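You operate a simulated robot arm through the tools that you are given. There is no shell and no other tool.

You run a simulated robot arm. Do the job below in one go: nothing can be reset, and whatever is moved stays where it is left.

Task
Seal pouch 73 and put it in the out tray.
Fine: set the dial to the time on its label; switch the sealer off after.
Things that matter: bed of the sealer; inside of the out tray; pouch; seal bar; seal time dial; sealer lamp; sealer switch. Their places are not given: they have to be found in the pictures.

The check looks at the end state, three seconds after you hand in, the way a careful person would. Anything else that was tipped, shoved, dropped, spilled or broken makes it a failure. A push-on lid holds only when it is set on centred and level and pressed home; a screw cap is set on level and turned clockwise until tight.

Robot
A 7-joint arm with a fingered hand, fixed in place. Base frame: the origin is on the floor under the middle of its stand, x ahead of it, y to its left, z up. Lengths are in m, angles in rad, forces in N, time in s.
It reaches about 1.228 m from its shoulder. Its first joint turns from -2.007 to 2.007 rad. Payload 5 kg.
Tool frame: the origin (TCP) lies between the finger pads and is the grasp point; the fingertips stand 0.032 m ahead of it; z points along the fingers, y is the line along which they close. The gripper opens to 0.16 m; its body begins 0.089 m behind the TCP. The gripper is a hand of 4 fingers: y runs from the thumb to the fingers, the wrist lies at [0, 0, -0.267] in the tool frame, and closing takes about 1.5 s.
Orientation is that of the tool frame in the base frame, as a unit quaternion [x, y, z, w]. With the fingers straight down and closing along the base's y, the tool's x points along the base's -x, its y along +y and its z along -z.

Tools
- The arm moves only by the tool jog_arm. Its arguments are lists of equal length, an entry for each row: "travel": the shift along the base's x, y, z in m, a list of three; "dr": the turn, a rotation vector about the base's x, y, z in rad, a list of three. In form: {"travel": [[x, y, z], ...], "dr": [[ax, ay, az], ...]}. A call has 1 to 20 rows; each row shifts and turns the commanded pose from where the row before left it. "grip" is the opening in per cent of the stroke, from 0 (shut) to 100 (fully open), set as the call begins (left out, the last holds). Rows are played at 5 a second. More than 0.05 m and 0.15 rad between two rows, or a gripper value outside its range, and nothing of the call is played. A pose out of reach is approached as far as the arm can. The call stops where the force on the tool passes 80 N (or 10 N more than at its start, if that is more) or the arm is blocked; 0.2 s more then pass. Each finger travels about 0.045 m/s and halts on what it meets, pressing with about 22 N; the grip force reading is that of the motor and also rises with nothing between the fingers. The clock runs only during rows and for 0.2 s after the last one: add rows that do not move to give the fingers time. The reply holds the time, the measured pose of the TCP, the force on the tool along the base axes, the opening and the grip force, in the units named above and with some noise, with the torque about the TCP (base axes, N m) and any sound that the robot's microphone picked up.
- Cameras (640 x 400 px; columns grow to the right, rows downward): "scene" is fixed at [0.051, -0.4953, 1.4946]; the picture's right is [0.84, -0.55, 0.00], its down [-0.20, -0.31, -0.93] and it looks along [0.51, 0.78, -0.36] (base axes); focal length 324 px, centre (320, 200). "wrist" rides on the gripper at [0.08, -0.004, -0.114] in the tool frame; the picture's right is [0.05, 1.00, 0.00], its down [-0.82, 0.04, -0.58] and it looks along [-0.58, 0.03, 0.82] (tool axes); focal length 265 px, centre (320, 200).
- camera(camera): a new picture of that camera. The clock stands still meanwhile.
- lift_body(by): slides the trunk up (or, below 0, down) by that many m; the arm rides with it, the base frame stays. It gives what a move gives, with no picture.
- curl_fingers(finger1, finger2, finger3, thumb_bend): sets how far each is bent, from 0 (flat) to 1 (curled in); at 0.3 the hand is open as for a grip, at 0.7 the pads meet at the TCP. One left out holds its place. A second passes; each finger stops where it meets its share of the squeeze, and holds until it gets a number again. A gripper value or a shape takes the hand back. It gives what a move gives, with no picture; readings hold the bend of each and the force on the fingers (four entries, about 0 where the hand has none), thumb and palm.
- grasp_type(shape): the hand has 4 fingers and takes this shape, open, in about a second: jaw (thumb against the fingers, like two jaws); tri (thumb and two fingers); tip (a fingertip pinch); poke (one finger out to press); point (the index stretched); flat (the hand flat); cup (the hand cupped); fist (a fist). The gripper value then closes the fingers along that shape, each until it touches; the sizes above hold for jaw. It gives what a move gives, with no picture.
- pixel_to_xyz(camera, pixels): for up to 12 pixels [column, row] of the newest picture of that camera ("zoom" is the newest enlarged one), the place [x, y, z] in the base frame of the surface seen there, good to about 0.003 m, but the place of the scene camera against the robot may be out by one fixed shift of up to 0.018 m in any direction. The clock stands still meanwhile.
- inspect(camera, box): a new picture of the part [left, top, right, bottom] of that camera's present view, enlarged. The clock stands still meanwhile.
- finish_job(): hands the job in; it is judged then, once.

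Unless the task says otherwise, let go and move clear before handing in.

The tools are called as a command line: name --argument value ..., lists and objects as JSON in quotes. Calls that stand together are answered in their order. jog_arm: Moves the arm, as the interface text tells. Its arguments: {"type":"object","properties":{"travel":{"type":"array","items":{"type":"array","items":{"type":"number"}}},"dr":{"type":"array","items":{"type":"array","items":{"type":"number"}}},"grip":{"type":"number"}},"required":["travel","dr"]} The other tools are called the same way: lift_body (by) moves the trunk up or down; grasp_type (shape) gives the hand a shape; curl_fingers (finger1, finger2, finger3, thumb_bend) moves the fingers one by one; camera (camera) takes a picture; pixel_to_xyz (camera, pixels) gives the place of the surface under pixels of a picture; inspect (camera, box) takes an enlarged picture of a part of a camera's view; finish_job () hands the job in.

At the start:

```text
clock: 0.0
tcp_pos: [0.3483, 0.5348, 1.3359]
tool_rot: [0.0, 1.0, 0.001, 0.0]
ft_force: [0.9, -0.2, 0.2]
torque: [0.02, -0.01, 0.03]
gripper_width: 0.1601
grasp_force: 0.0
shape: jaw
bend: [0.3, 0.3, 0.3, 0.3]
finger forces: [0.1, 0.0, 0.0, 0.0, 0.0, 0.1]
trunk travel left (down, up): [-0.7, 0.29]
```

scene: 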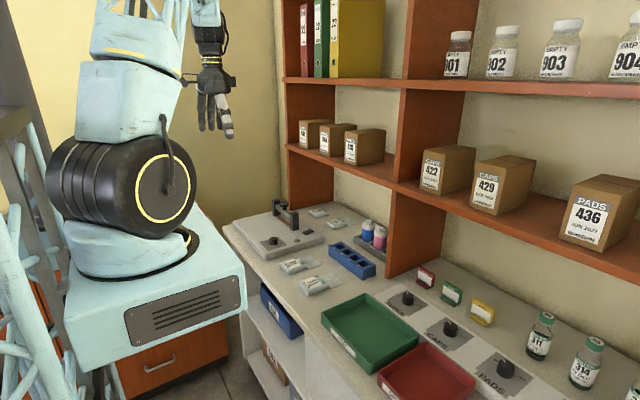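
wrist: 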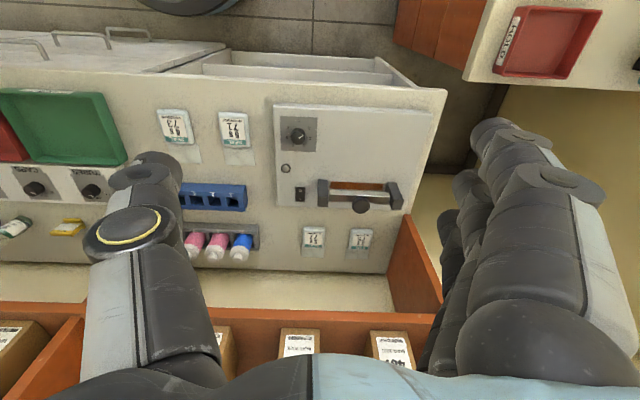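

The wrist picture shows the sealer around (350,160) with pouches near (175,130), (233,130), (313,240) and (360,240). I will enlarge these areas to read labels and controls.

inspect --camera "wrist" --box '[140, 90, 280, 178]'

inspect --camera "wrist" --box '[260, 90, 440, 203]'

inspect --camera "wrist" --box '[280, 200, 400, 275]'

inspect --camera "scene" --box '[220, 190, 380, 290]'

inspect --camera "scene" --box '[310, 270, 500, 400]'

```text
4.55 times, centred on (210, 134) of wrist
```

zoom: 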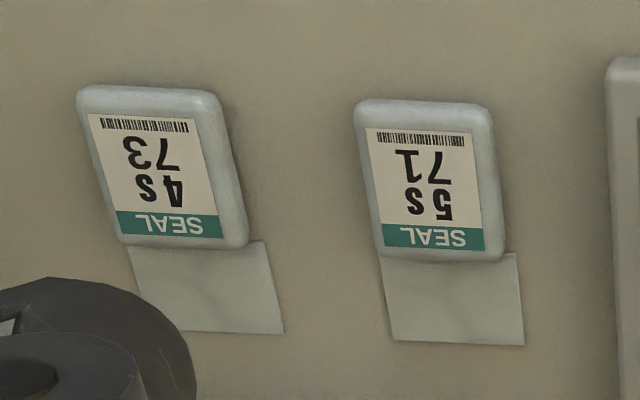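

```text
3.54 times, centred on (350, 146) of wrist
```

zoom: 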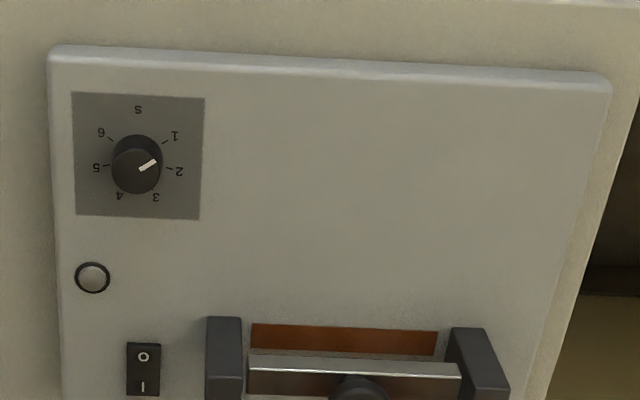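

```text
5.33 times, centred on (340, 238) of wrist
```

zoom: 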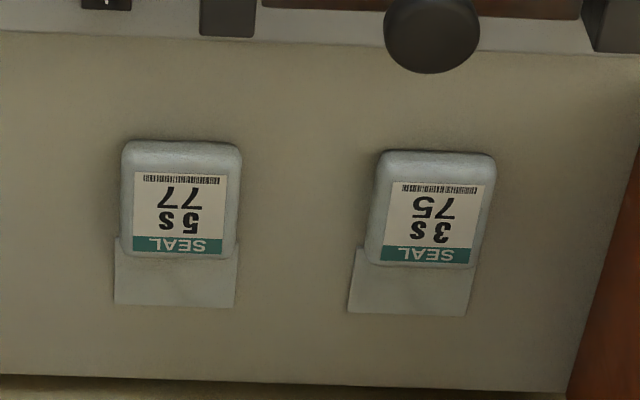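

```text
4.00 times, centred on (300, 240) of scene
```

zoom: 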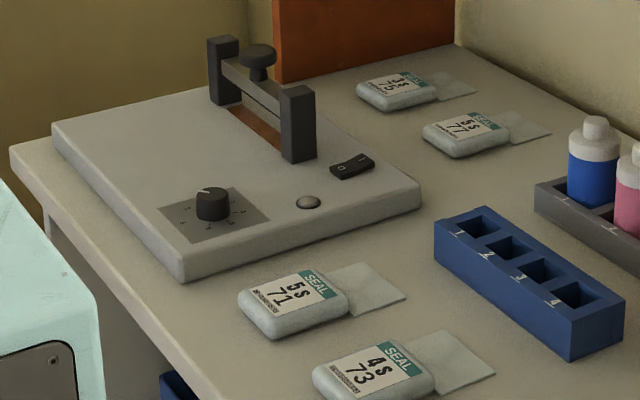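

```text
3.08 times, centred on (405, 335) of scene
```

zoom: 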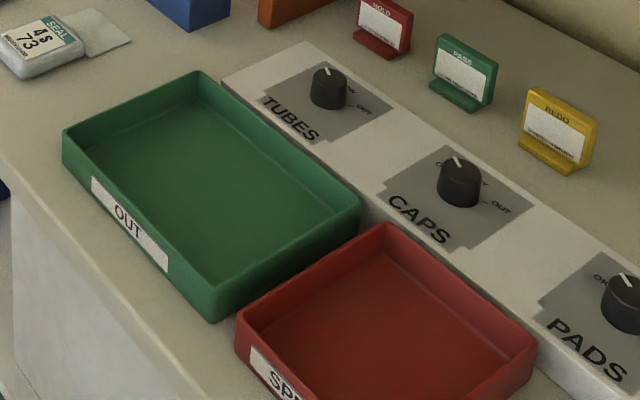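

Pouch 73 (label "4 s") is at wrist (175,128); the sealer's dial is at (298,137), lamp (285,168), switch (300,193), bar with knob (360,200); OUT tray is the green one at (65,128). I will measure these places.

pixel_to_xyz --camera "wrist" --pixels '[[298, 137], [285, 168], [300, 190], [300, 198], [323, 185], [395, 190], [345, 195], [380, 197], [360, 206], [345, 185], [380, 186], [350, 140]]'

pixel_to_xyz --camera "wrist" --pixels '[[175, 128], [160, 112], [186, 113], [194, 142], [170, 143], [174, 160], [200, 161], [65, 130], [10, 92], [103, 96], [125, 158], [20, 160]]'

pixel_to_xyz --camera "scene" --pixels '[[273, 241], [297, 240], [305, 232], [311, 229], [284, 203], [277, 209], [295, 220], [312, 285], [330, 279], [368, 335], [345, 322], [390, 325]]'

```text
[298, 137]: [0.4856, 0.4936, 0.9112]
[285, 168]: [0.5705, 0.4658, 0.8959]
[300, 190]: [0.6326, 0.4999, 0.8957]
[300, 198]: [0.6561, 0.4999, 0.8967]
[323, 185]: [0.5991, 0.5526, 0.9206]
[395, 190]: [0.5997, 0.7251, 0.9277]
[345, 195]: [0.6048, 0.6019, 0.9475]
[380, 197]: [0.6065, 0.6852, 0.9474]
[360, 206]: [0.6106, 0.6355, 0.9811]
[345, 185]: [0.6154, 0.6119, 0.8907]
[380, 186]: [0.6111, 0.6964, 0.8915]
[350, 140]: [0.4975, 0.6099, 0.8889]
```

```text
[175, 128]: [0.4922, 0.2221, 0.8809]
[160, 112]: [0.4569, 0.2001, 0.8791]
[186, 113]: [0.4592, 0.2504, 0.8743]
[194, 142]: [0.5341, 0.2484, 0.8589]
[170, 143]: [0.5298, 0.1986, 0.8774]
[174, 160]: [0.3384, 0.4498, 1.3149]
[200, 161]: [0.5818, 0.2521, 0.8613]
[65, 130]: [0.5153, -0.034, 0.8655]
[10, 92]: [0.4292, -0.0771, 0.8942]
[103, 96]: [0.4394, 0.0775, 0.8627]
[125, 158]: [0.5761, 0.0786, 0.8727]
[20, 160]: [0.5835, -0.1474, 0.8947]
```

```text
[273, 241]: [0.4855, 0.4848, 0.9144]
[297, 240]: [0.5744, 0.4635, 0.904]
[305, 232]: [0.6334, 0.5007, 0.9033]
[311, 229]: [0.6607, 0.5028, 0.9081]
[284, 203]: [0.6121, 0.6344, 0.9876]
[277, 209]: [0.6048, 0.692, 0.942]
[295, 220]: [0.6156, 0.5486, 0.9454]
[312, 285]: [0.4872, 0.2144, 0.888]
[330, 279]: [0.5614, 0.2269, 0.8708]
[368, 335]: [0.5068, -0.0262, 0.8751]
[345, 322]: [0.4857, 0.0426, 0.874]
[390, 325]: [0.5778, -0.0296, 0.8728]
```

Measured: pouch 73 body centre about (0.496, 0.224, top 0.88) with flap towards +x to 0.585; sealer bar at x≈0.606, y 0.57–0.71, bed z≈0.891; dial at (0.486, 0.494, 0.911). I'll lower the arm to get a closer view of the dial and switch.

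jog_arm --travel '[[0, 0, -0.04], [0, 0, -0.04], [0, 0, -0.04], [0, -0.01, -0.04], [0, -0.01, -0.04], [0, -0.01, -0.03], [0, 0, 0]]' --dr '[[0, 0, 0], [0, 0, 0], [0, 0, 0], [0, 0, 0], [0, 0, 0], [0, 0, 0], [0, 0, 0]]'

camera --camera "wrist"

camera --camera "scene"

```text
clock: 1.6
tcp_pos: [0.3505, 0.5037, 1.1035]
tool_rot: [0.0, 1.0, 0.0, 0.0]
ft_force: [-0.3, 0.2, -0.4]
torque: [0.0, -0.02, -0.01]
gripper_width: 0.1598
grasp_force: 0.0
shape: jaw
bend: [0.3, 0.3, 0.3, 0.3]
finger forces: [0.0, 0.0, 0.1, 0.0, 0.0, 0.0]
trunk travel left (down, up): [-0.7, 0.29]
```

```text
taken
```

wrist: 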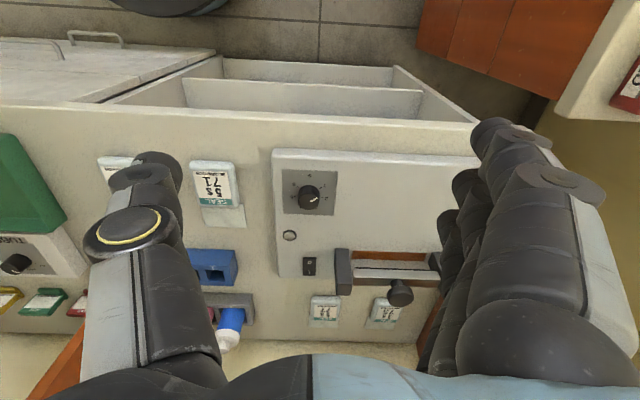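

```text
taken
```

scene: 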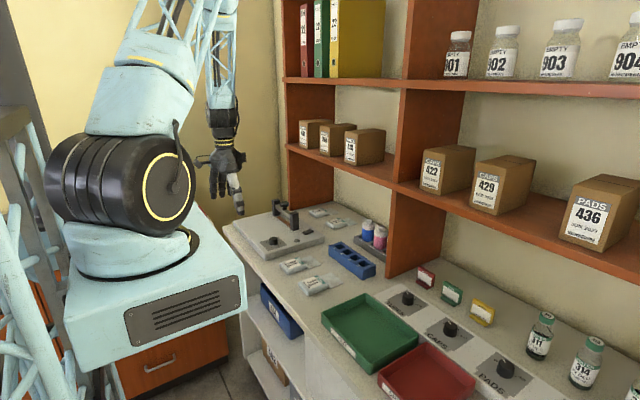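

The dial is now at (308,197) and fully visible between thumb and fingers. I'll enlarge the dial, lamp and switch area.

inspect --camera "wrist" --box '[278, 165, 342, 217]'

inspect --camera "wrist" --box '[270, 220, 440, 325]'

```text
7.69 times, centred on (310, 191) of wrist
```

zoom: 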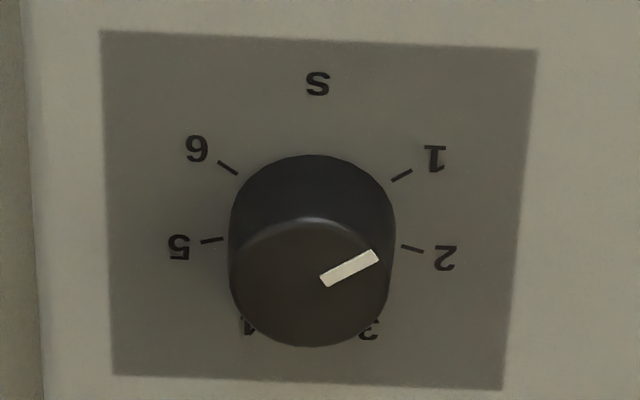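

```text
3.76 times, centred on (355, 272) of wrist
```

zoom: 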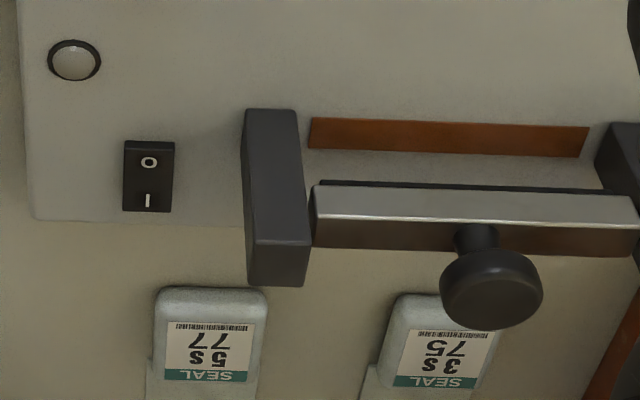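

Dial pointer sits around 1½; switch has "O" end near robot and "I" end far. I'll take places from this zoom, then from the dial zoom.

pixel_to_xyz --camera "zoom" --pixels '[[75, 62], [149, 150], [149, 175], [149, 203], [310, 132], [588, 140], [320, 195], [635, 210], [490, 285], [270, 180], [475, 240], [400, 240]]'

inspect --camera "wrist" --box '[278, 165, 342, 217]'

pixel_to_xyz --camera "zoom" --pixels '[[325, 280], [375, 257], [310, 222], [310, 340], [235, 270], [385, 275], [402, 174], [412, 248], [212, 240], [228, 167], [242, 335], [377, 335]]'

```text
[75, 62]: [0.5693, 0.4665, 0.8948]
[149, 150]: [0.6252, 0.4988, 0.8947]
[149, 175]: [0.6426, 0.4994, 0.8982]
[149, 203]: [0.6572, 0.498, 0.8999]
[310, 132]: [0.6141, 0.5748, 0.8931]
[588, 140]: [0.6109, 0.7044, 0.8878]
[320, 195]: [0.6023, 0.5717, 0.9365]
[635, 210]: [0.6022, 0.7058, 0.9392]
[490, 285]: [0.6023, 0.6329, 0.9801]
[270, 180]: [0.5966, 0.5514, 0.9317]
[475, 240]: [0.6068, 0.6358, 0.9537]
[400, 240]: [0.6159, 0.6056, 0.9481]
```

```text
7.69 times, centred on (310, 191) of wrist
```

zoom: 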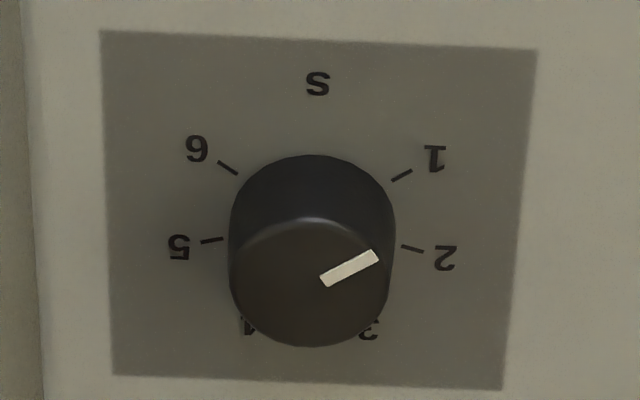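

```text
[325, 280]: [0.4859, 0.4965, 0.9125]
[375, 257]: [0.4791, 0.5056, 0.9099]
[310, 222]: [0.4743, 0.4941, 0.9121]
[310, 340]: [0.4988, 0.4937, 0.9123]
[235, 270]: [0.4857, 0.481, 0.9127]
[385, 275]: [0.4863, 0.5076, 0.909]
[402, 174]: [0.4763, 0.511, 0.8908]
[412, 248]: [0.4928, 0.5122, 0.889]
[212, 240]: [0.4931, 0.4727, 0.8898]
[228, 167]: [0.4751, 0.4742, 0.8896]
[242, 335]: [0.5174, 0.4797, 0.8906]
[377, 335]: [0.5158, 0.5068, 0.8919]
```

The knob centre is about (0.4865, 0.494), radius 0.0135, top 0.912; ticks run 1 at +120°, 2 at +72°, …, 4 at about −24° (from +x towards +y), and the pointer is at about 1. I need roughly −144° of turn; first I'll try the fingertip pinch shape and look at it.

grasp_type --shape "tip"

camera --camera "wrist"

inspect --camera "scene" --box '[180, 90, 280, 240]'

```text
clock: 2.5
tcp_pos: [0.349, 0.5033, 1.1043]
tool_rot: [0.0, 1.0, 0.0, 0.0]
ft_force: [-0.5, -0.4, -0.5]
torque: [0.0, 0.0, 0.01]
gripper_width: 0.1599
grasp_force: 0.1
shape: tip
bend: [0.01, 0.3, 0.01, 0.3]
finger forces: [0.0, 0.0, 0.0, 0.0, 0.0, 0.0]
trunk travel left (down, up): [-0.7, 0.29]
```

```text
taken
```

wrist: 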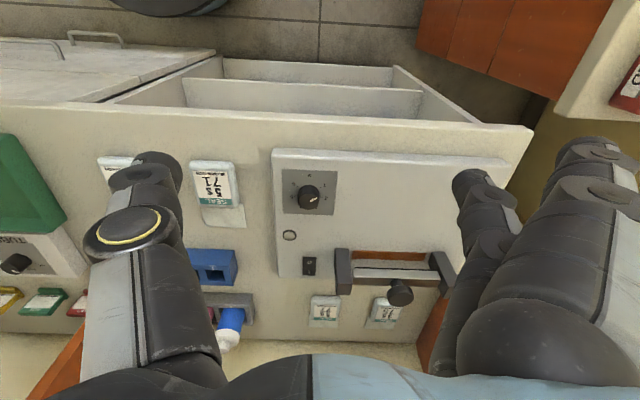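

```text
2.67 times, centred on (230, 165) of scene
```

zoom: 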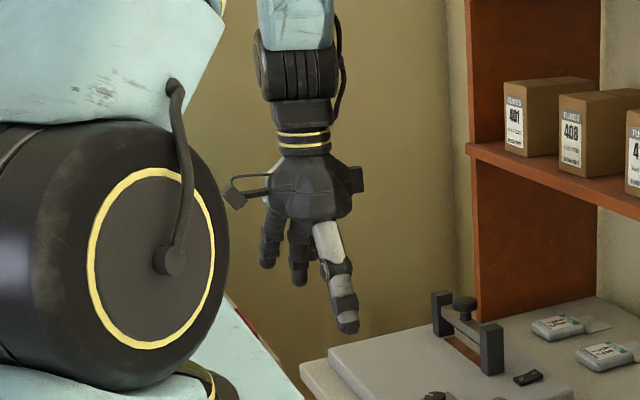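

In the tip shape the outer fingers stick out straight and could hit the posts, so I'll go back to the jaw shape. I'll test how far the hand can turn about z here in free air, starting with +1.26 rad.

grasp_type --shape "jaw"

jog_arm --travel '[[0.02, 0, 0], [0.02, 0, 0], [0.02, 0, 0], [0.02, 0, 0], [0.02, 0, 0], [0.02, 0, 0], [0.018, -0.005, 0], [0, -0.005, 0], [0, 0, 0], [0, 0, 0], [0, 0, 0]]' --dr '[[0, 0, 0.14], [0, 0, 0.14], [0, 0, 0.14], [0, 0, 0.14], [0, 0, 0.14], [0, 0, 0.14], [0, 0, 0.14], [0, 0, 0.14], [0, 0, 0.14], [0, 0, 0], [0, 0, 0]]' --grip 40

camera --camera "wrist"

camera --camera "scene"

```text
clock: 3.4
tcp_pos: [0.349, 0.5031, 1.1037]
tool_rot: [0.0, 1.0, 0.0, -0.001]
ft_force: [-0.2, 0.5, -0.6]
torque: [0.0, 0.02, 0.02]
gripper_width: 0.16
grasp_force: 0.0
shape: jaw
bend: [0.3, 0.3, 0.3, 0.3]
finger forces: [0.0, 0.1, 0.0, 0.0, 0.1, 0.0]
trunk travel left (down, up): [-0.7, 0.29]
```

```text
clock: 5.8
tcp_pos: [0.4862, 0.494, 1.1058]
tool_rot: [-0.589, 0.808, 0.001, 0.0]
ft_force: [0.7, -0.9, 0.1]
torque: [-0.04, 0.01, 0.05]
gripper_width: 0.0646
grasp_force: 0.0
shape: jaw
bend: [0.73, 0.73, 0.73, 0.7]
finger forces: [0.0, 0.0, 0.0, 0.0, 0.0, 0.0]
trunk travel left (down, up): [-0.7, 0.29]
```

```text
taken
```

wrist: 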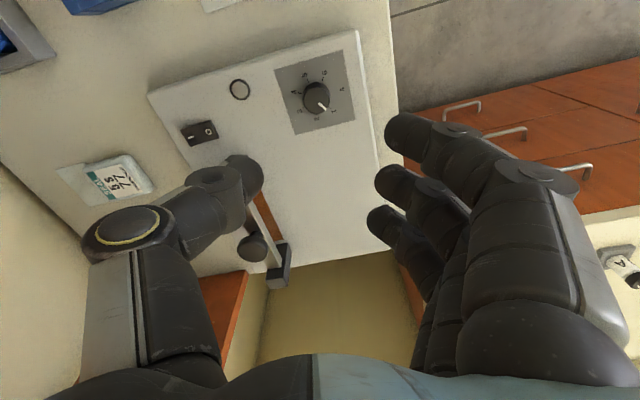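

```text
taken
```

scene: 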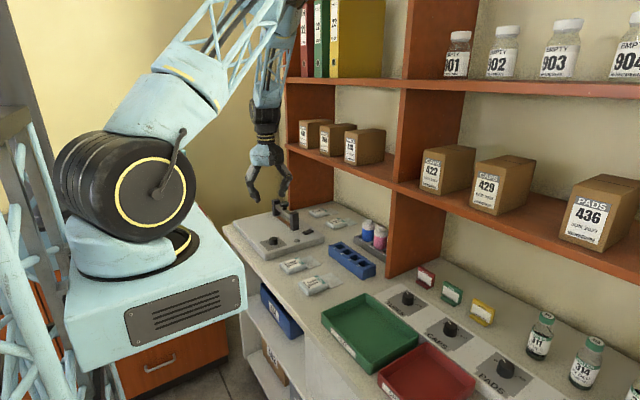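

The turn worked (tool_rot shows +1.26 rad) and TCP is right above the dial. I'll check where the fingertips are in height before going down.

pixel_to_xyz --camera "wrist" --pixels '[[245, 175], [252, 195], [215, 175], [402, 132], [390, 182], [380, 222], [440, 130], [420, 183], [316, 97], [325, 106]]'

```text
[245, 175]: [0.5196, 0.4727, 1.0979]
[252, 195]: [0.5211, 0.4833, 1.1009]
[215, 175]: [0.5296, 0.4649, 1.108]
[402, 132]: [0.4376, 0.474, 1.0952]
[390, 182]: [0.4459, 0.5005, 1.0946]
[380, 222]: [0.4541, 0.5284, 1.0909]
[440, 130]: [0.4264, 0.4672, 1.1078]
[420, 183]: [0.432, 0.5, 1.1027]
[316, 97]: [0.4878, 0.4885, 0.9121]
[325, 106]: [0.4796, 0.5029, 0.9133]
```

Fingertips sit about 0.02–0.03 below TCP with the finger spacing 0.028. I'll lower straight down over the knob in stages, first to TCP z ≈ 0.945.

jog_arm --travel '[[0, 0, -0.04], [0, 0, -0.04], [0, 0, -0.04], [0, 0, -0.03], [0, 0, -0.012], [0, 0, 0]]' --dr '[[0, 0, 0], [0, 0, 0], [0, 0, 0], [0, 0, 0], [0, 0, 0], [0, 0, 0]]'

camera --camera "wrist"

inspect --camera "scene" --box '[220, 170, 340, 270]'

```text
clock: 7.2
tcp_pos: [0.4862, 0.4939, 0.9424]
tool_rot: [-0.589, 0.808, 0.0, 0.0]
ft_force: [0.2, 1.1, 0.5]
torque: [0.0, 0.01, 0.0]
gripper_width: 0.0644
grasp_force: 0.1
shape: jaw
bend: [0.73, 0.73, 0.73, 0.7]
finger forces: [0.0, 0.1, 0.0, 0.0, 0.0, 0.0]
trunk travel left (down, up): [-0.7, 0.29]
```

```text
taken
```

wrist: 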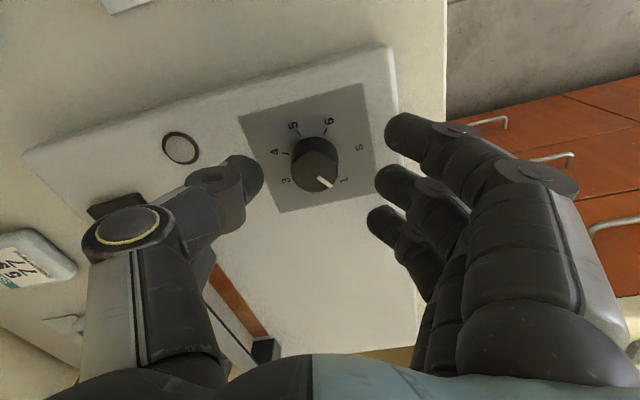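

```text
4.00 times, centred on (280, 220) of scene
```

zoom: 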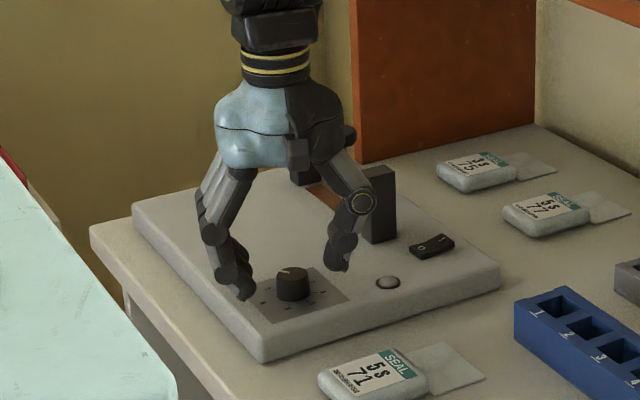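

The knob at (318,165) sits between the thumb (245,180) and fingers (380,185) with the pointer on 1. I'll lower another 0.017 and then close on the knob.

jog_arm --travel '[[0, 0, -0.006], [0, 0, -0.006], [0, 0, -0.005], [0, 0, 0]]' --dr '[[0, 0, 0], [0, 0, 0], [0, 0, 0], [0, 0, 0]]'

camera --camera "wrist"

inspect --camera "scene" --box '[250, 200, 330, 260]'

```text
clock: 8.2
tcp_pos: [0.4867, 0.4948, 0.9262]
tool_rot: [-0.588, 0.809, 0.001, 0.001]
ft_force: [-0.1, 0.2, 0.1]
torque: [0.01, -0.01, 0.02]
gripper_width: 0.0649
grasp_force: 0.1
shape: jaw
bend: [0.73, 0.73, 0.73, 0.7]
finger forces: [0.1, 0.1, 0.0, 0.0, 0.1, 0.0]
trunk travel left (down, up): [-0.7, 0.29]
```

```text
taken
```

wrist: 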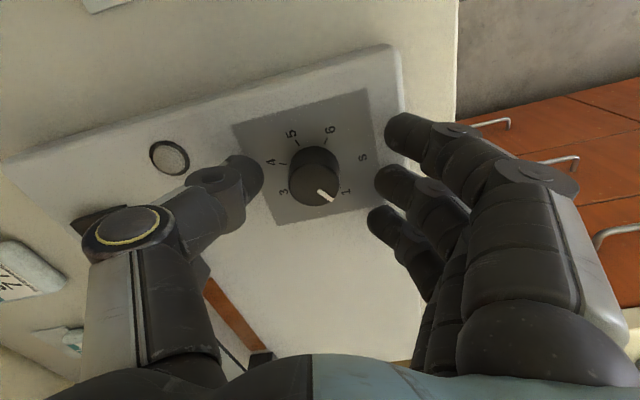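

```text
6.67 times, centred on (290, 230) of scene
```

zoom: 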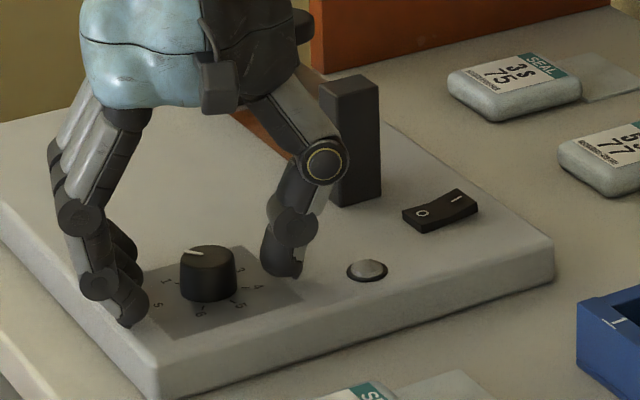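

No contact yet and the knob is well centred. Now I close the grip on it.

jog_arm --travel '[[0, 0, 0], [0, 0, 0], [0, 0, 0], [0, 0, 0], [0, 0, 0], [0, 0, 0], [0, 0, 0]]' --dr '[[0, 0, 0], [0, 0, 0], [0, 0, 0], [0, 0, 0], [0, 0, 0], [0, 0, 0], [0, 0, 0]]' --grip 10

camera --camera "wrist"

inspect --camera "scene" --box '[250, 200, 330, 260]'

```text
clock: 9.8
tcp_pos: [0.4878, 0.4936, 0.9266]
tool_rot: [-0.588, 0.809, 0.001, -0.001]
ft_force: [12.7, -4.6, -1.6]
torque: [-0.08, -0.21, -0.01]
gripper_width: 0.0111
grasp_force: 22.1
shape: jaw
bend: [0.68, 0.72, 0.68, 0.7]
finger forces: [0.0, 7.5, 0.1, 0.1, 21.2, 0.0]
trunk travel left (down, up): [-0.7, 0.29]
```

```text
taken
```

wrist: 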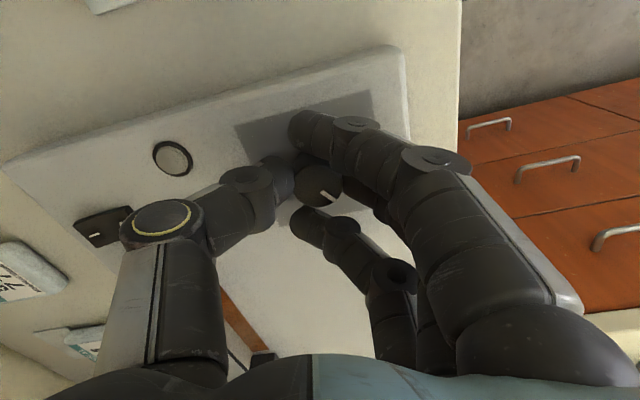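

```text
6.67 times, centred on (290, 230) of scene
```

zoom: 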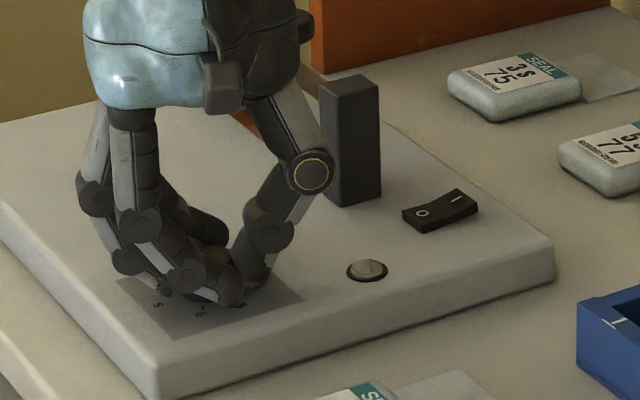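

The thumb (21 N) and middle finger (7.5 N) hold the knob, the pointer at (325,193) is visible. I'll turn it clockwise in steps, first −1.2 rad.

jog_arm --travel '[[0, 0, 0], [0, 0, 0], [0, 0, 0], [0, 0, 0], [0, 0, 0], [0, 0, 0], [0, 0, 0], [0, 0, 0], [0, 0, 0], [0, 0, 0], [0, 0, 0], [0, 0, 0], [0, 0, 0]]' --dr '[[0, 0, -0.1], [0, 0, -0.1], [0, 0, -0.1], [0, 0, -0.1], [0, 0, -0.1], [0, 0, -0.1], [0, 0, -0.1], [0, 0, -0.1], [0, 0, -0.1], [0, 0, -0.1], [0, 0, -0.1], [0, 0, -0.1], [0, 0, 0]]'

camera --camera "wrist"

inspect --camera "scene" --box '[250, 200, 330, 260]'

```text
clock: 12.6
tcp_pos: [0.4876, 0.4947, 0.9257]
tool_rot: [-0.029, 1.0, 0.0, -0.001]
ft_force: [5.8, -7.0, -3.8]
torque: [-0.01, -0.07, 0.0]
gripper_width: 0.0103
grasp_force: 22.4
shape: jaw
bend: [0.68, 0.72, 0.68, 0.7]
finger forces: [0.0, 9.3, 0.0, 0.1, 14.8, 0.0]
trunk travel left (down, up): [-0.7, 0.29]
```

```text
taken
```

wrist: 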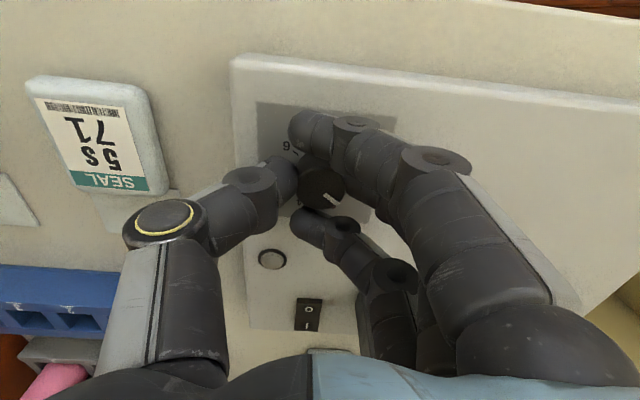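

```text
6.67 times, centred on (290, 230) of scene
```

zoom: 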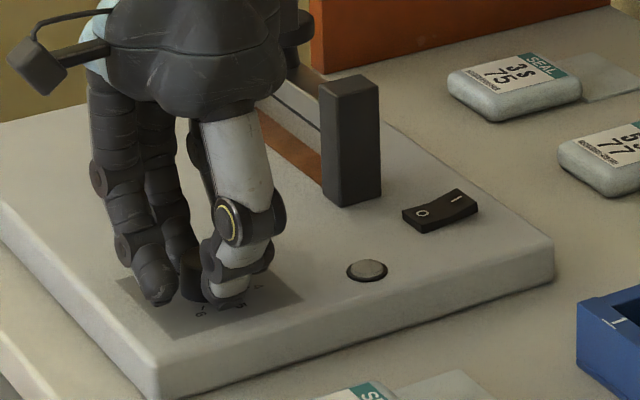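

The pointer stays fixed relative to the hand, so the knob turns with it. I'll turn −1.2 rad more and then measure the pointer.

jog_arm --travel '[[0, 0, 0], [0, 0, 0], [0, 0, 0], [0, 0, 0], [0, 0, 0], [0, 0, 0], [0, 0, 0], [0, 0, 0], [0, 0, 0], [0, 0, 0], [0, 0, 0], [0, 0, 0], [0, 0, 0]]' --dr '[[0, 0, -0.1], [0, 0, -0.1], [0, 0, -0.1], [0, 0, -0.1], [0, 0, -0.1], [0, 0, -0.1], [0, 0, -0.1], [0, 0, -0.1], [0, 0, -0.1], [0, 0, -0.1], [0, 0, -0.1], [0, 0, -0.1], [0, 0, 0]]'

camera --camera "wrist"

inspect --camera "wrist" --box '[270, 140, 370, 220]'

inspect --camera "scene" --box '[250, 200, 330, 260]'

```text
clock: 15.4
tcp_pos: [0.4858, 0.4958, 0.926]
tool_rot: [0.541, 0.841, -0.001, 0.0]
ft_force: [-3.5, 7.1, -3.6]
torque: [0.27, -0.08, 0.02]
gripper_width: 0.0092
grasp_force: 22.1
shape: jaw
bend: [0.68, 0.72, 0.68, 0.7]
finger forces: [0.0, 13.3, 0.1, 0.1, 12.7, 0.0]
trunk travel left (down, up): [-0.7, 0.29]
```

```text
taken
```

wrist: 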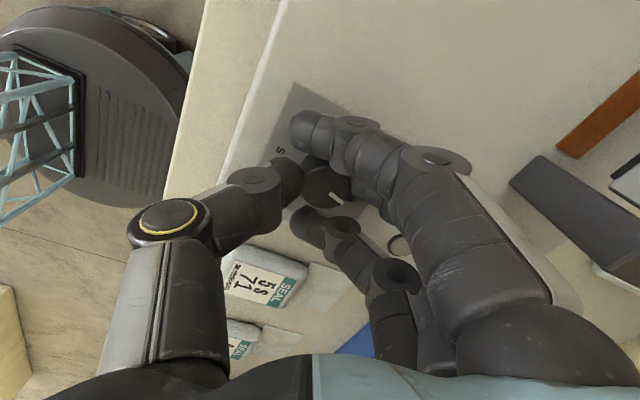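

```text
5.00 times, centred on (320, 180) of wrist
```

zoom: 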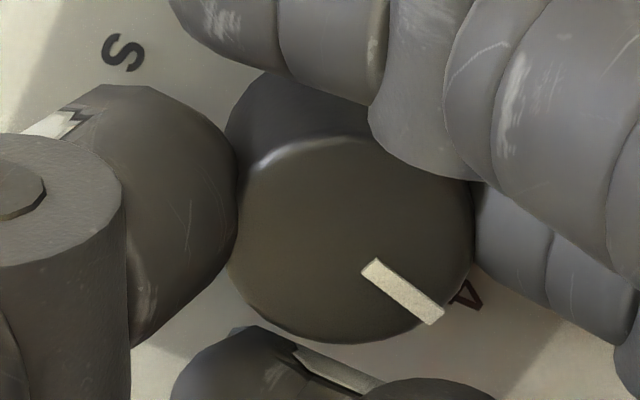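

```text
6.67 times, centred on (290, 230) of scene
```

zoom: 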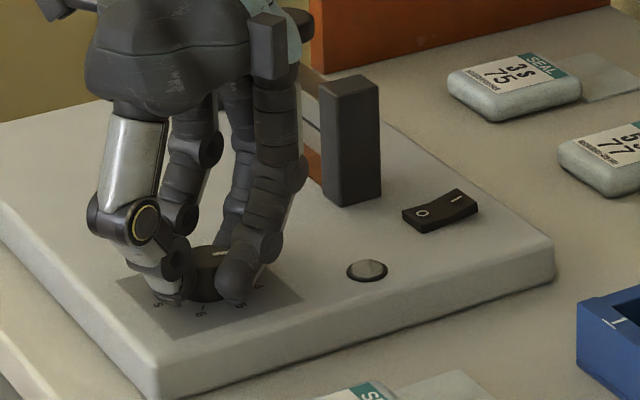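

The pointer tip is next to the "4" label at zoom (465,295). I'll re-zoom and measure the pointer direction exactly.

inspect --camera "wrist" --box '[280, 155, 360, 205]'

pixel_to_xyz --camera "wrist" --pixels '[[331, 194], [342, 202], [336, 198], [349, 199], [305, 180], [345, 180], [324, 169], [324, 205]]'

```text
8.00 times, centred on (320, 180) of wrist
```

zoom: 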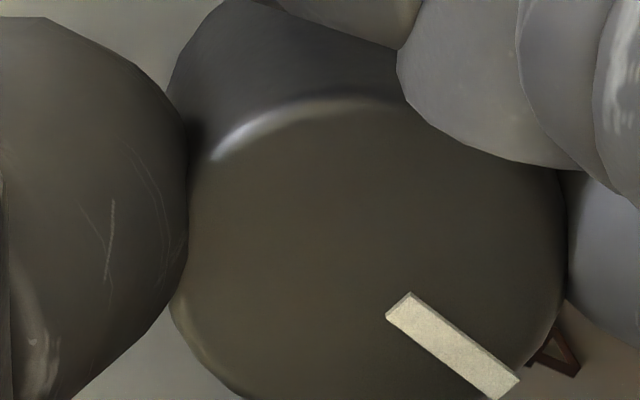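

```text
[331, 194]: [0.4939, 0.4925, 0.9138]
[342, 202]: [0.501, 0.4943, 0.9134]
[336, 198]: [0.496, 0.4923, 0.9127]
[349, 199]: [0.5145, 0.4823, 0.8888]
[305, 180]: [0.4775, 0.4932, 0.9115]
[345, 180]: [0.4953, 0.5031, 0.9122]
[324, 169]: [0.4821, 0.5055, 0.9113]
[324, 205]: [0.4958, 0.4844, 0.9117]
```

Ray geometry gives the pointer at about −15° to −17°, with the 4 tick at about −24°. I'll turn −0.13 rad more and then open the hand to check.

jog_arm --travel '[[0, 0, 0], [0, 0, 0], [0, 0, 0]]' --dr '[[0, 0, -0.07], [0, 0, -0.06], [0, 0, 0]]'

jog_arm --travel '[[0, 0, 0], [0, 0, 0], [0, 0, 0], [0, 0, 0], [0, 0, 0]]' --dr '[[0, 0, 0], [0, 0, 0], [0, 0, 0], [0, 0, 0], [0, 0, 0]]' --grip 40

camera --camera "wrist"

inspect --camera "wrist" --box '[250, 130, 378, 210]'

```text
clock: 16.2
tcp_pos: [0.4859, 0.497, 0.9268]
tool_rot: [0.593, 0.805, -0.001, 0.001]
ft_force: [-4.0, 10.7, -3.8]
torque: [0.33, -0.08, 0.03]
gripper_width: 0.0094
grasp_force: 22.2
shape: jaw
bend: [0.68, 0.72, 0.68, 0.7]
finger forces: [0.0, 13.2, 0.1, 0.0, 13.5, 0.0]
trunk travel left (down, up): [-0.7, 0.29]
```

```text
clock: 17.4
tcp_pos: [0.4867, 0.4944, 0.9261]
tool_rot: [0.593, 0.805, 0.0, -0.001]
ft_force: [0.2, -0.5, 0.5]
torque: [-0.01, -0.01, -0.02]
gripper_width: 0.0633
grasp_force: 0.0
shape: jaw
bend: [0.73, 0.73, 0.73, 0.7]
finger forces: [0.0, 0.0, 0.1, 0.0, 0.1, 0.1]
trunk travel left (down, up): [-0.7, 0.29]
```

```text
taken
```

wrist: 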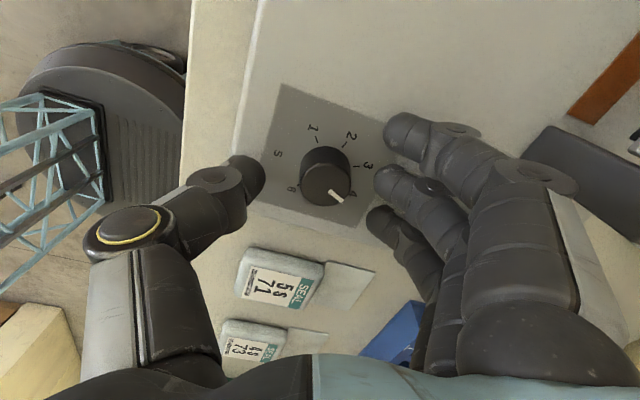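

```text
5.00 times, centred on (314, 170) of wrist
```

zoom: 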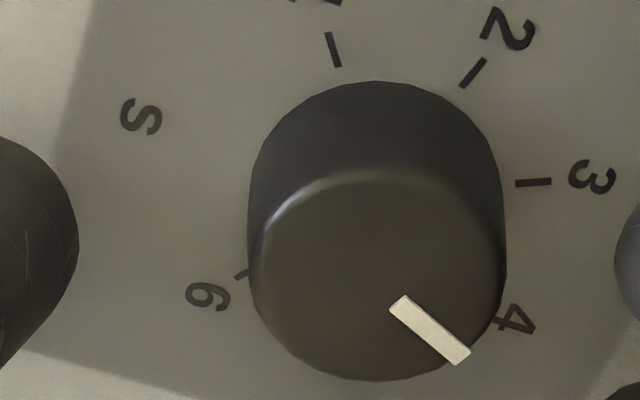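

The pointer now aims close to the 4 label (zoom (515,320)). I'll lift straight up and turn back to the neutral heading to verify from above.

jog_arm --travel '[[0, 0, 0.03], [0, 0, 0.03], [0, 0, 0.03], [-0.02, 0, 0.03], [-0.02, 0, 0.02], [-0.02, 0, 0.01], [-0.02, 0, 0.01], [-0.02, 0, 0], [-0.01, 0, 0], [0, 0, 0], [0, 0, 0], [0, 0, 0], [0, 0, 0]]' --dr '[[0, 0, 0], [0, 0, 0], [0, 0, 0.14], [0, 0, 0.14], [0, 0, 0.14], [0, 0, 0.14], [0, 0, 0.14], [0, 0, 0.14], [0, 0, 0.14], [0, 0, 0.14], [0, 0, 0.14], [0, 0, 0.01], [0, 0, 0]]'

camera --camera "wrist"

inspect --camera "wrist" --box '[270, 160, 366, 220]'

```text
clock: 20.2
tcp_pos: [0.3767, 0.4951, 1.0868]
tool_rot: [0.0, 1.0, 0.0, 0.0]
ft_force: [0.1, -0.4, -0.1]
torque: [-0.03, 0.02, 0.0]
gripper_width: 0.0632
grasp_force: 0.1
shape: jaw
bend: [0.73, 0.73, 0.73, 0.7]
finger forces: [0.1, 0.0, 0.0, 0.1, 0.1, 0.1]
trunk travel left (down, up): [-0.7, 0.29]
```

```text
taken
```

wrist: 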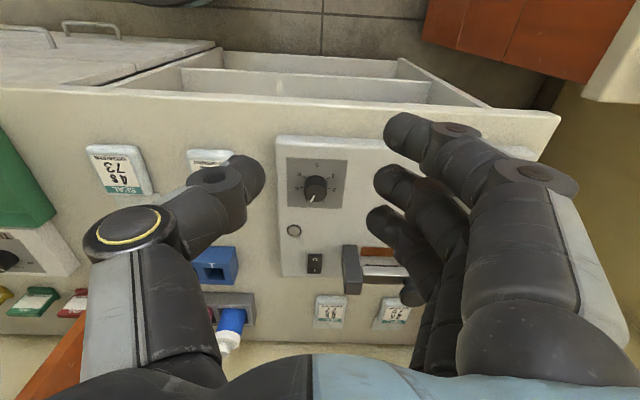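

```text
6.67 times, centred on (318, 190) of wrist
```

zoom: 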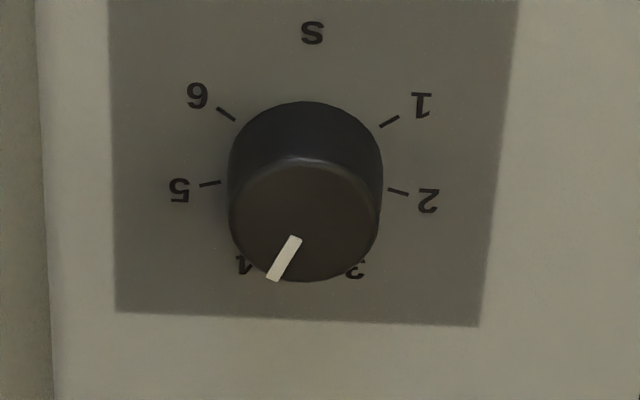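

The pointer direction works out to about −21°, i.e. dial ≈ 3.93–4.0, good. Next I'll form the poke shape to operate the rocker switch and look where the fingertip is.

grasp_type --shape "poke"

camera --camera "wrist"

inspect --camera "scene" --box '[180, 90, 340, 250]'

```text
clock: 21.1
tcp_pos: [0.3772, 0.4944, 1.086]
tool_rot: [0.0, 1.0, 0.001, 0.0]
ft_force: [0.5, 0.1, -0.2]
torque: [0.02, 0.0, 0.02]
gripper_width: 0.0002
grasp_force: 0.1
shape: poke
bend: [1.0, 1.0, 1.0, 0.47]
finger forces: [0.0, 0.1, 0.0, 0.1, 0.0, 0.0]
trunk travel left (down, up): [-0.7, 0.29]
```

```text
taken
```

wrist: 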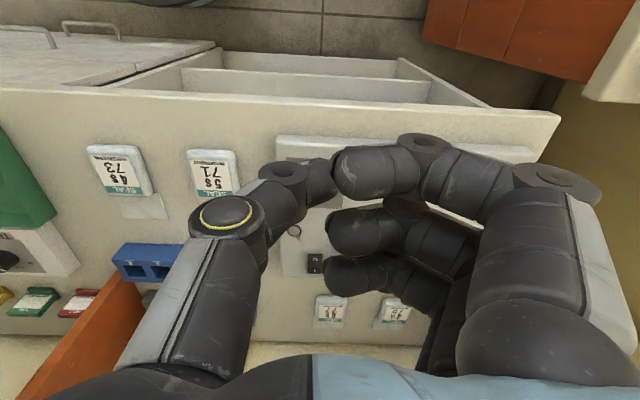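

```text
2.50 times, centred on (260, 170) of scene
```

zoom: 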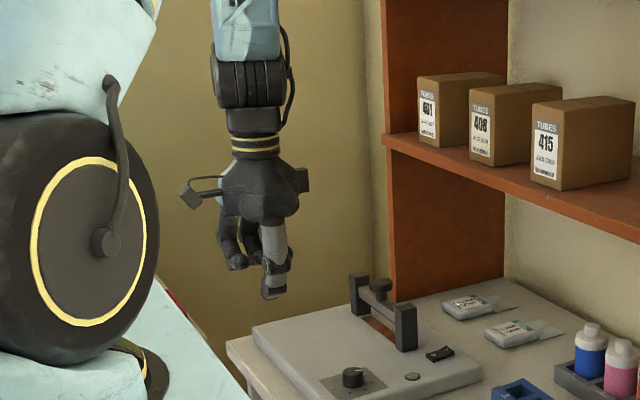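

In this poke shape the three fingers are curled and only the thumb at (325,178) stands out slightly. I'll try the "point" shape and compare.

grasp_type --shape "point"

camera --camera "wrist"

inspect --camera "scene" --box '[180, 90, 340, 250]'

```text
clock: 22.0
tcp_pos: [0.3773, 0.494, 1.0861]
tool_rot: [0.0, 1.0, -0.001, 0.0]
ft_force: [-0.3, 0.4, 0.0]
torque: [0.03, 0.04, 0.0]
gripper_width: 0.152
grasp_force: 0.0
shape: point
bend: [0.3, 1.0, 1.0, 0.54]
finger forces: [0.1, 0.1, 0.1, 0.1, 0.1, 0.0]
trunk travel left (down, up): [-0.7, 0.29]
```

```text
taken
```

wrist: 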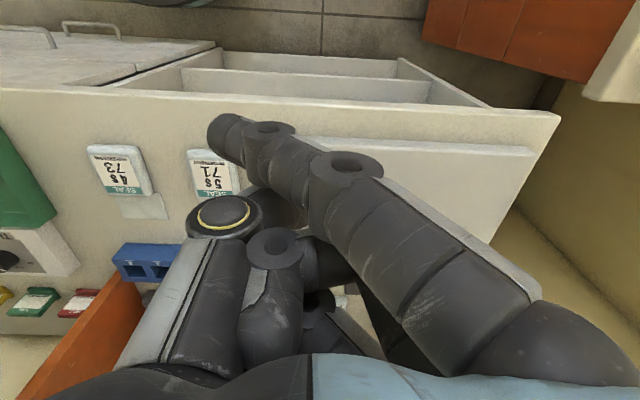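

```text
2.50 times, centred on (260, 170) of scene
```

zoom: 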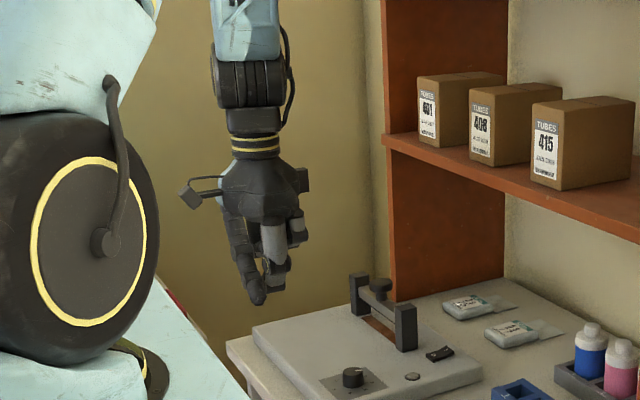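

In the point shape the index finger stands out clearly, its tip at wrist (225,138). I'll measure the tip.

pixel_to_xyz --camera "wrist" --pixels '[[212, 130], [222, 120], [222, 140], [235, 135], [240, 160], [265, 130], [340, 165], [270, 245], [225, 215]]'

pixel_to_xyz --camera "scene" --pixels '[[243, 210], [244, 208], [245, 200], [248, 198]]'

```text
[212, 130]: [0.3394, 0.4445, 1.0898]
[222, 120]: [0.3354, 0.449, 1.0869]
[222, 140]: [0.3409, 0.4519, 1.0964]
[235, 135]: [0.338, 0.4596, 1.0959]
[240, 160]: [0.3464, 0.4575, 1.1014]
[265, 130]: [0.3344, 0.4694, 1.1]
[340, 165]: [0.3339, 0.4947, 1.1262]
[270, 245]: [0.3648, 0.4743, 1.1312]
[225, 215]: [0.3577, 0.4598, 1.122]
```

```text
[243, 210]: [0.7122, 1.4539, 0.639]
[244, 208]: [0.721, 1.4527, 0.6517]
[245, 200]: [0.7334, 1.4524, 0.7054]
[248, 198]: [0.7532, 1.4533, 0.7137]
```

The index tip would be far off-axis and hardly lower than the other fingers. Instead I'll go to jaw and curl the outer fingers away, closing middle finger and thumb together as a centred pressing tip.

grasp_type --shape "jaw"

curl_fingers --finger1 1.0 --finger3 1.0 --finger2 0.7 --thumb_bend 0.7

camera --camera "wrist"

inspect --camera "scene" --box '[180, 90, 340, 250]'

```text
clock: 22.9
tcp_pos: [0.3759, 0.4942, 1.0858]
tool_rot: [0.0, 1.0, 0.0, 0.0]
ft_force: [-0.2, 0.4, 0.1]
torque: [-0.03, 0.01, -0.01]
gripper_width: 0.1598
grasp_force: 0.0
shape: jaw
bend: [0.3, 0.3, 0.3, 0.3]
finger forces: [0.0, 0.1, 0.0, 0.1, 0.1, 0.0]
trunk travel left (down, up): [-0.7, 0.29]
```

```text
clock: 23.9
tcp_pos: [0.3769, 0.4956, 1.0874]
tool_rot: [0.001, 1.0, 0.0, 0.0]
ft_force: [-0.3, 0.1, 0.3]
torque: [-0.02, 0.01, -0.01]
gripper_width: 0.0505
grasp_force: 0.0
shape: fingers
bend: [1.0, 0.7, 1.0, 0.7]
finger forces: [0.1, 0.0, 0.1, 0.0, 0.1, 0.0]
trunk travel left (down, up): [-0.7, 0.29]
```

```text
taken
```

wrist: 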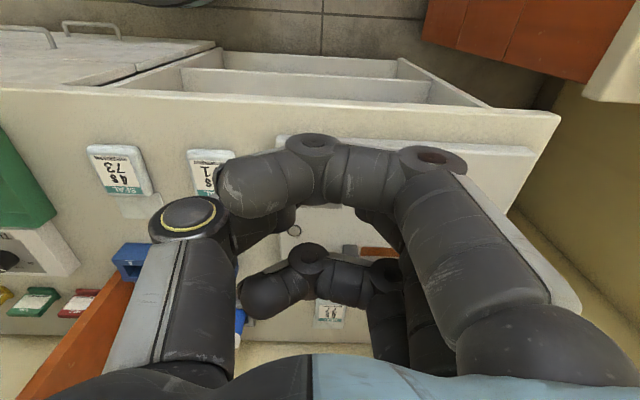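

```text
2.50 times, centred on (260, 170) of scene
```

zoom: 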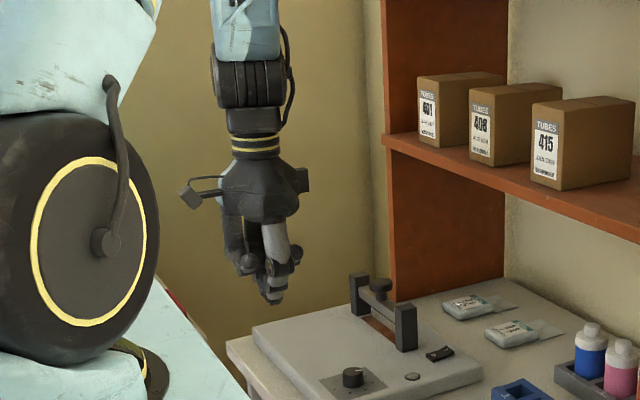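

With curl mode the reading shows a 0.05 gap between finger and thumb, and the outer fingers block the view. I'll compare the tip shape fully closed instead.

grasp_type --shape "tip"

jog_arm --travel '[[0, 0, 0], [0, 0, 0], [0, 0, 0], [0, 0, 0], [0, 0, 0], [0, 0, 0], [0, 0, 0], [0, 0, 0], [0, 0, 0], [0, 0, 0]]' --dr '[[0, 0, 0], [0, 0, 0], [0, 0, 0], [0, 0, 0], [0, 0, 0], [0, 0, 0], [0, 0, 0], [0, 0, 0], [0, 0, 0], [0, 0, 0]]' --grip 0

camera --camera "wrist"

inspect --camera "scene" --box '[180, 130, 340, 230]'

```text
clock: 24.8
tcp_pos: [0.376, 0.4941, 1.0874]
tool_rot: [0.001, 1.0, 0.001, 0.001]
ft_force: [0.1, 0.1, 0.2]
torque: [0.01, 0.0, 0.01]
gripper_width: 0.1599
grasp_force: 0.0
shape: tip
bend: [0.01, 0.3, 0.01, 0.3]
finger forces: [0.0, 0.0, 0.1, 0.1, 0.1, 0.0]
trunk travel left (down, up): [-0.7, 0.29]
```

```text
clock: 27.0
tcp_pos: [0.3775, 0.4947, 1.087]
tool_rot: [0.001, 1.0, 0.0, 0.0]
ft_force: [0.1, 0.2, -0.5]
torque: [0.01, -0.01, -0.02]
gripper_width: 0.0
grasp_force: 18.1
shape: tip
bend: [0.1, 0.64, 0.1, 0.67]
finger forces: [0.0, 0.0, 0.0, 0.0, 0.0, 0.0]
trunk travel left (down, up): [-0.7, 0.29]
```

```text
taken
```

wrist: 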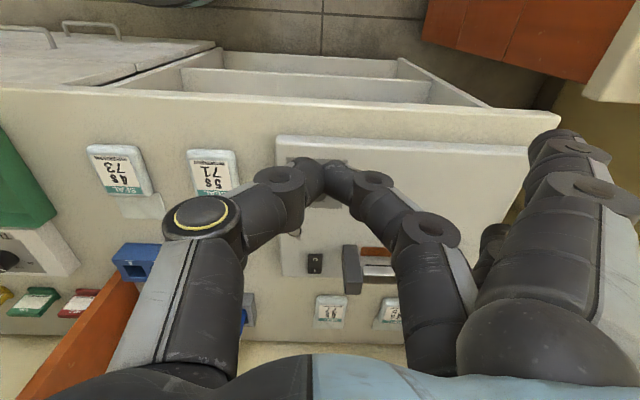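

```text
4.00 times, centred on (260, 180) of scene
```

zoom: 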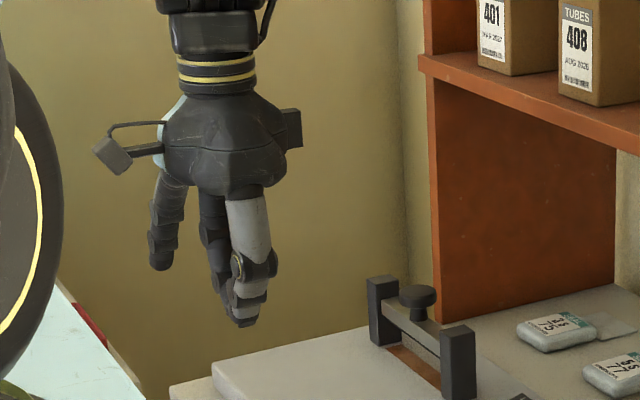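

Now middle finger and thumb meet at wrist (325,180), with the outer fingers standing off at (565,150). I'll measure the heights of tip and outer fingers.

pixel_to_xyz --camera "wrist" --pixels '[[315, 180], [335, 180], [322, 170], [345, 172], [555, 140], [575, 150], [540, 170], [493, 232], [490, 245], [430, 225], [290, 180]]'

```text
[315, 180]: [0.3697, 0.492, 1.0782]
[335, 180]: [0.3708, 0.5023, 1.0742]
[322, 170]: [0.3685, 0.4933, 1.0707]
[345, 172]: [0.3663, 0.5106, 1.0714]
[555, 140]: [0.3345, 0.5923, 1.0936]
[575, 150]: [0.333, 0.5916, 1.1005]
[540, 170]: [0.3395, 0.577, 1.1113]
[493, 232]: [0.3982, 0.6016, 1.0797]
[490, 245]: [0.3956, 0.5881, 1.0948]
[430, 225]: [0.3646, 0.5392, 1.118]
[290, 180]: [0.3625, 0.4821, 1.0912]
```

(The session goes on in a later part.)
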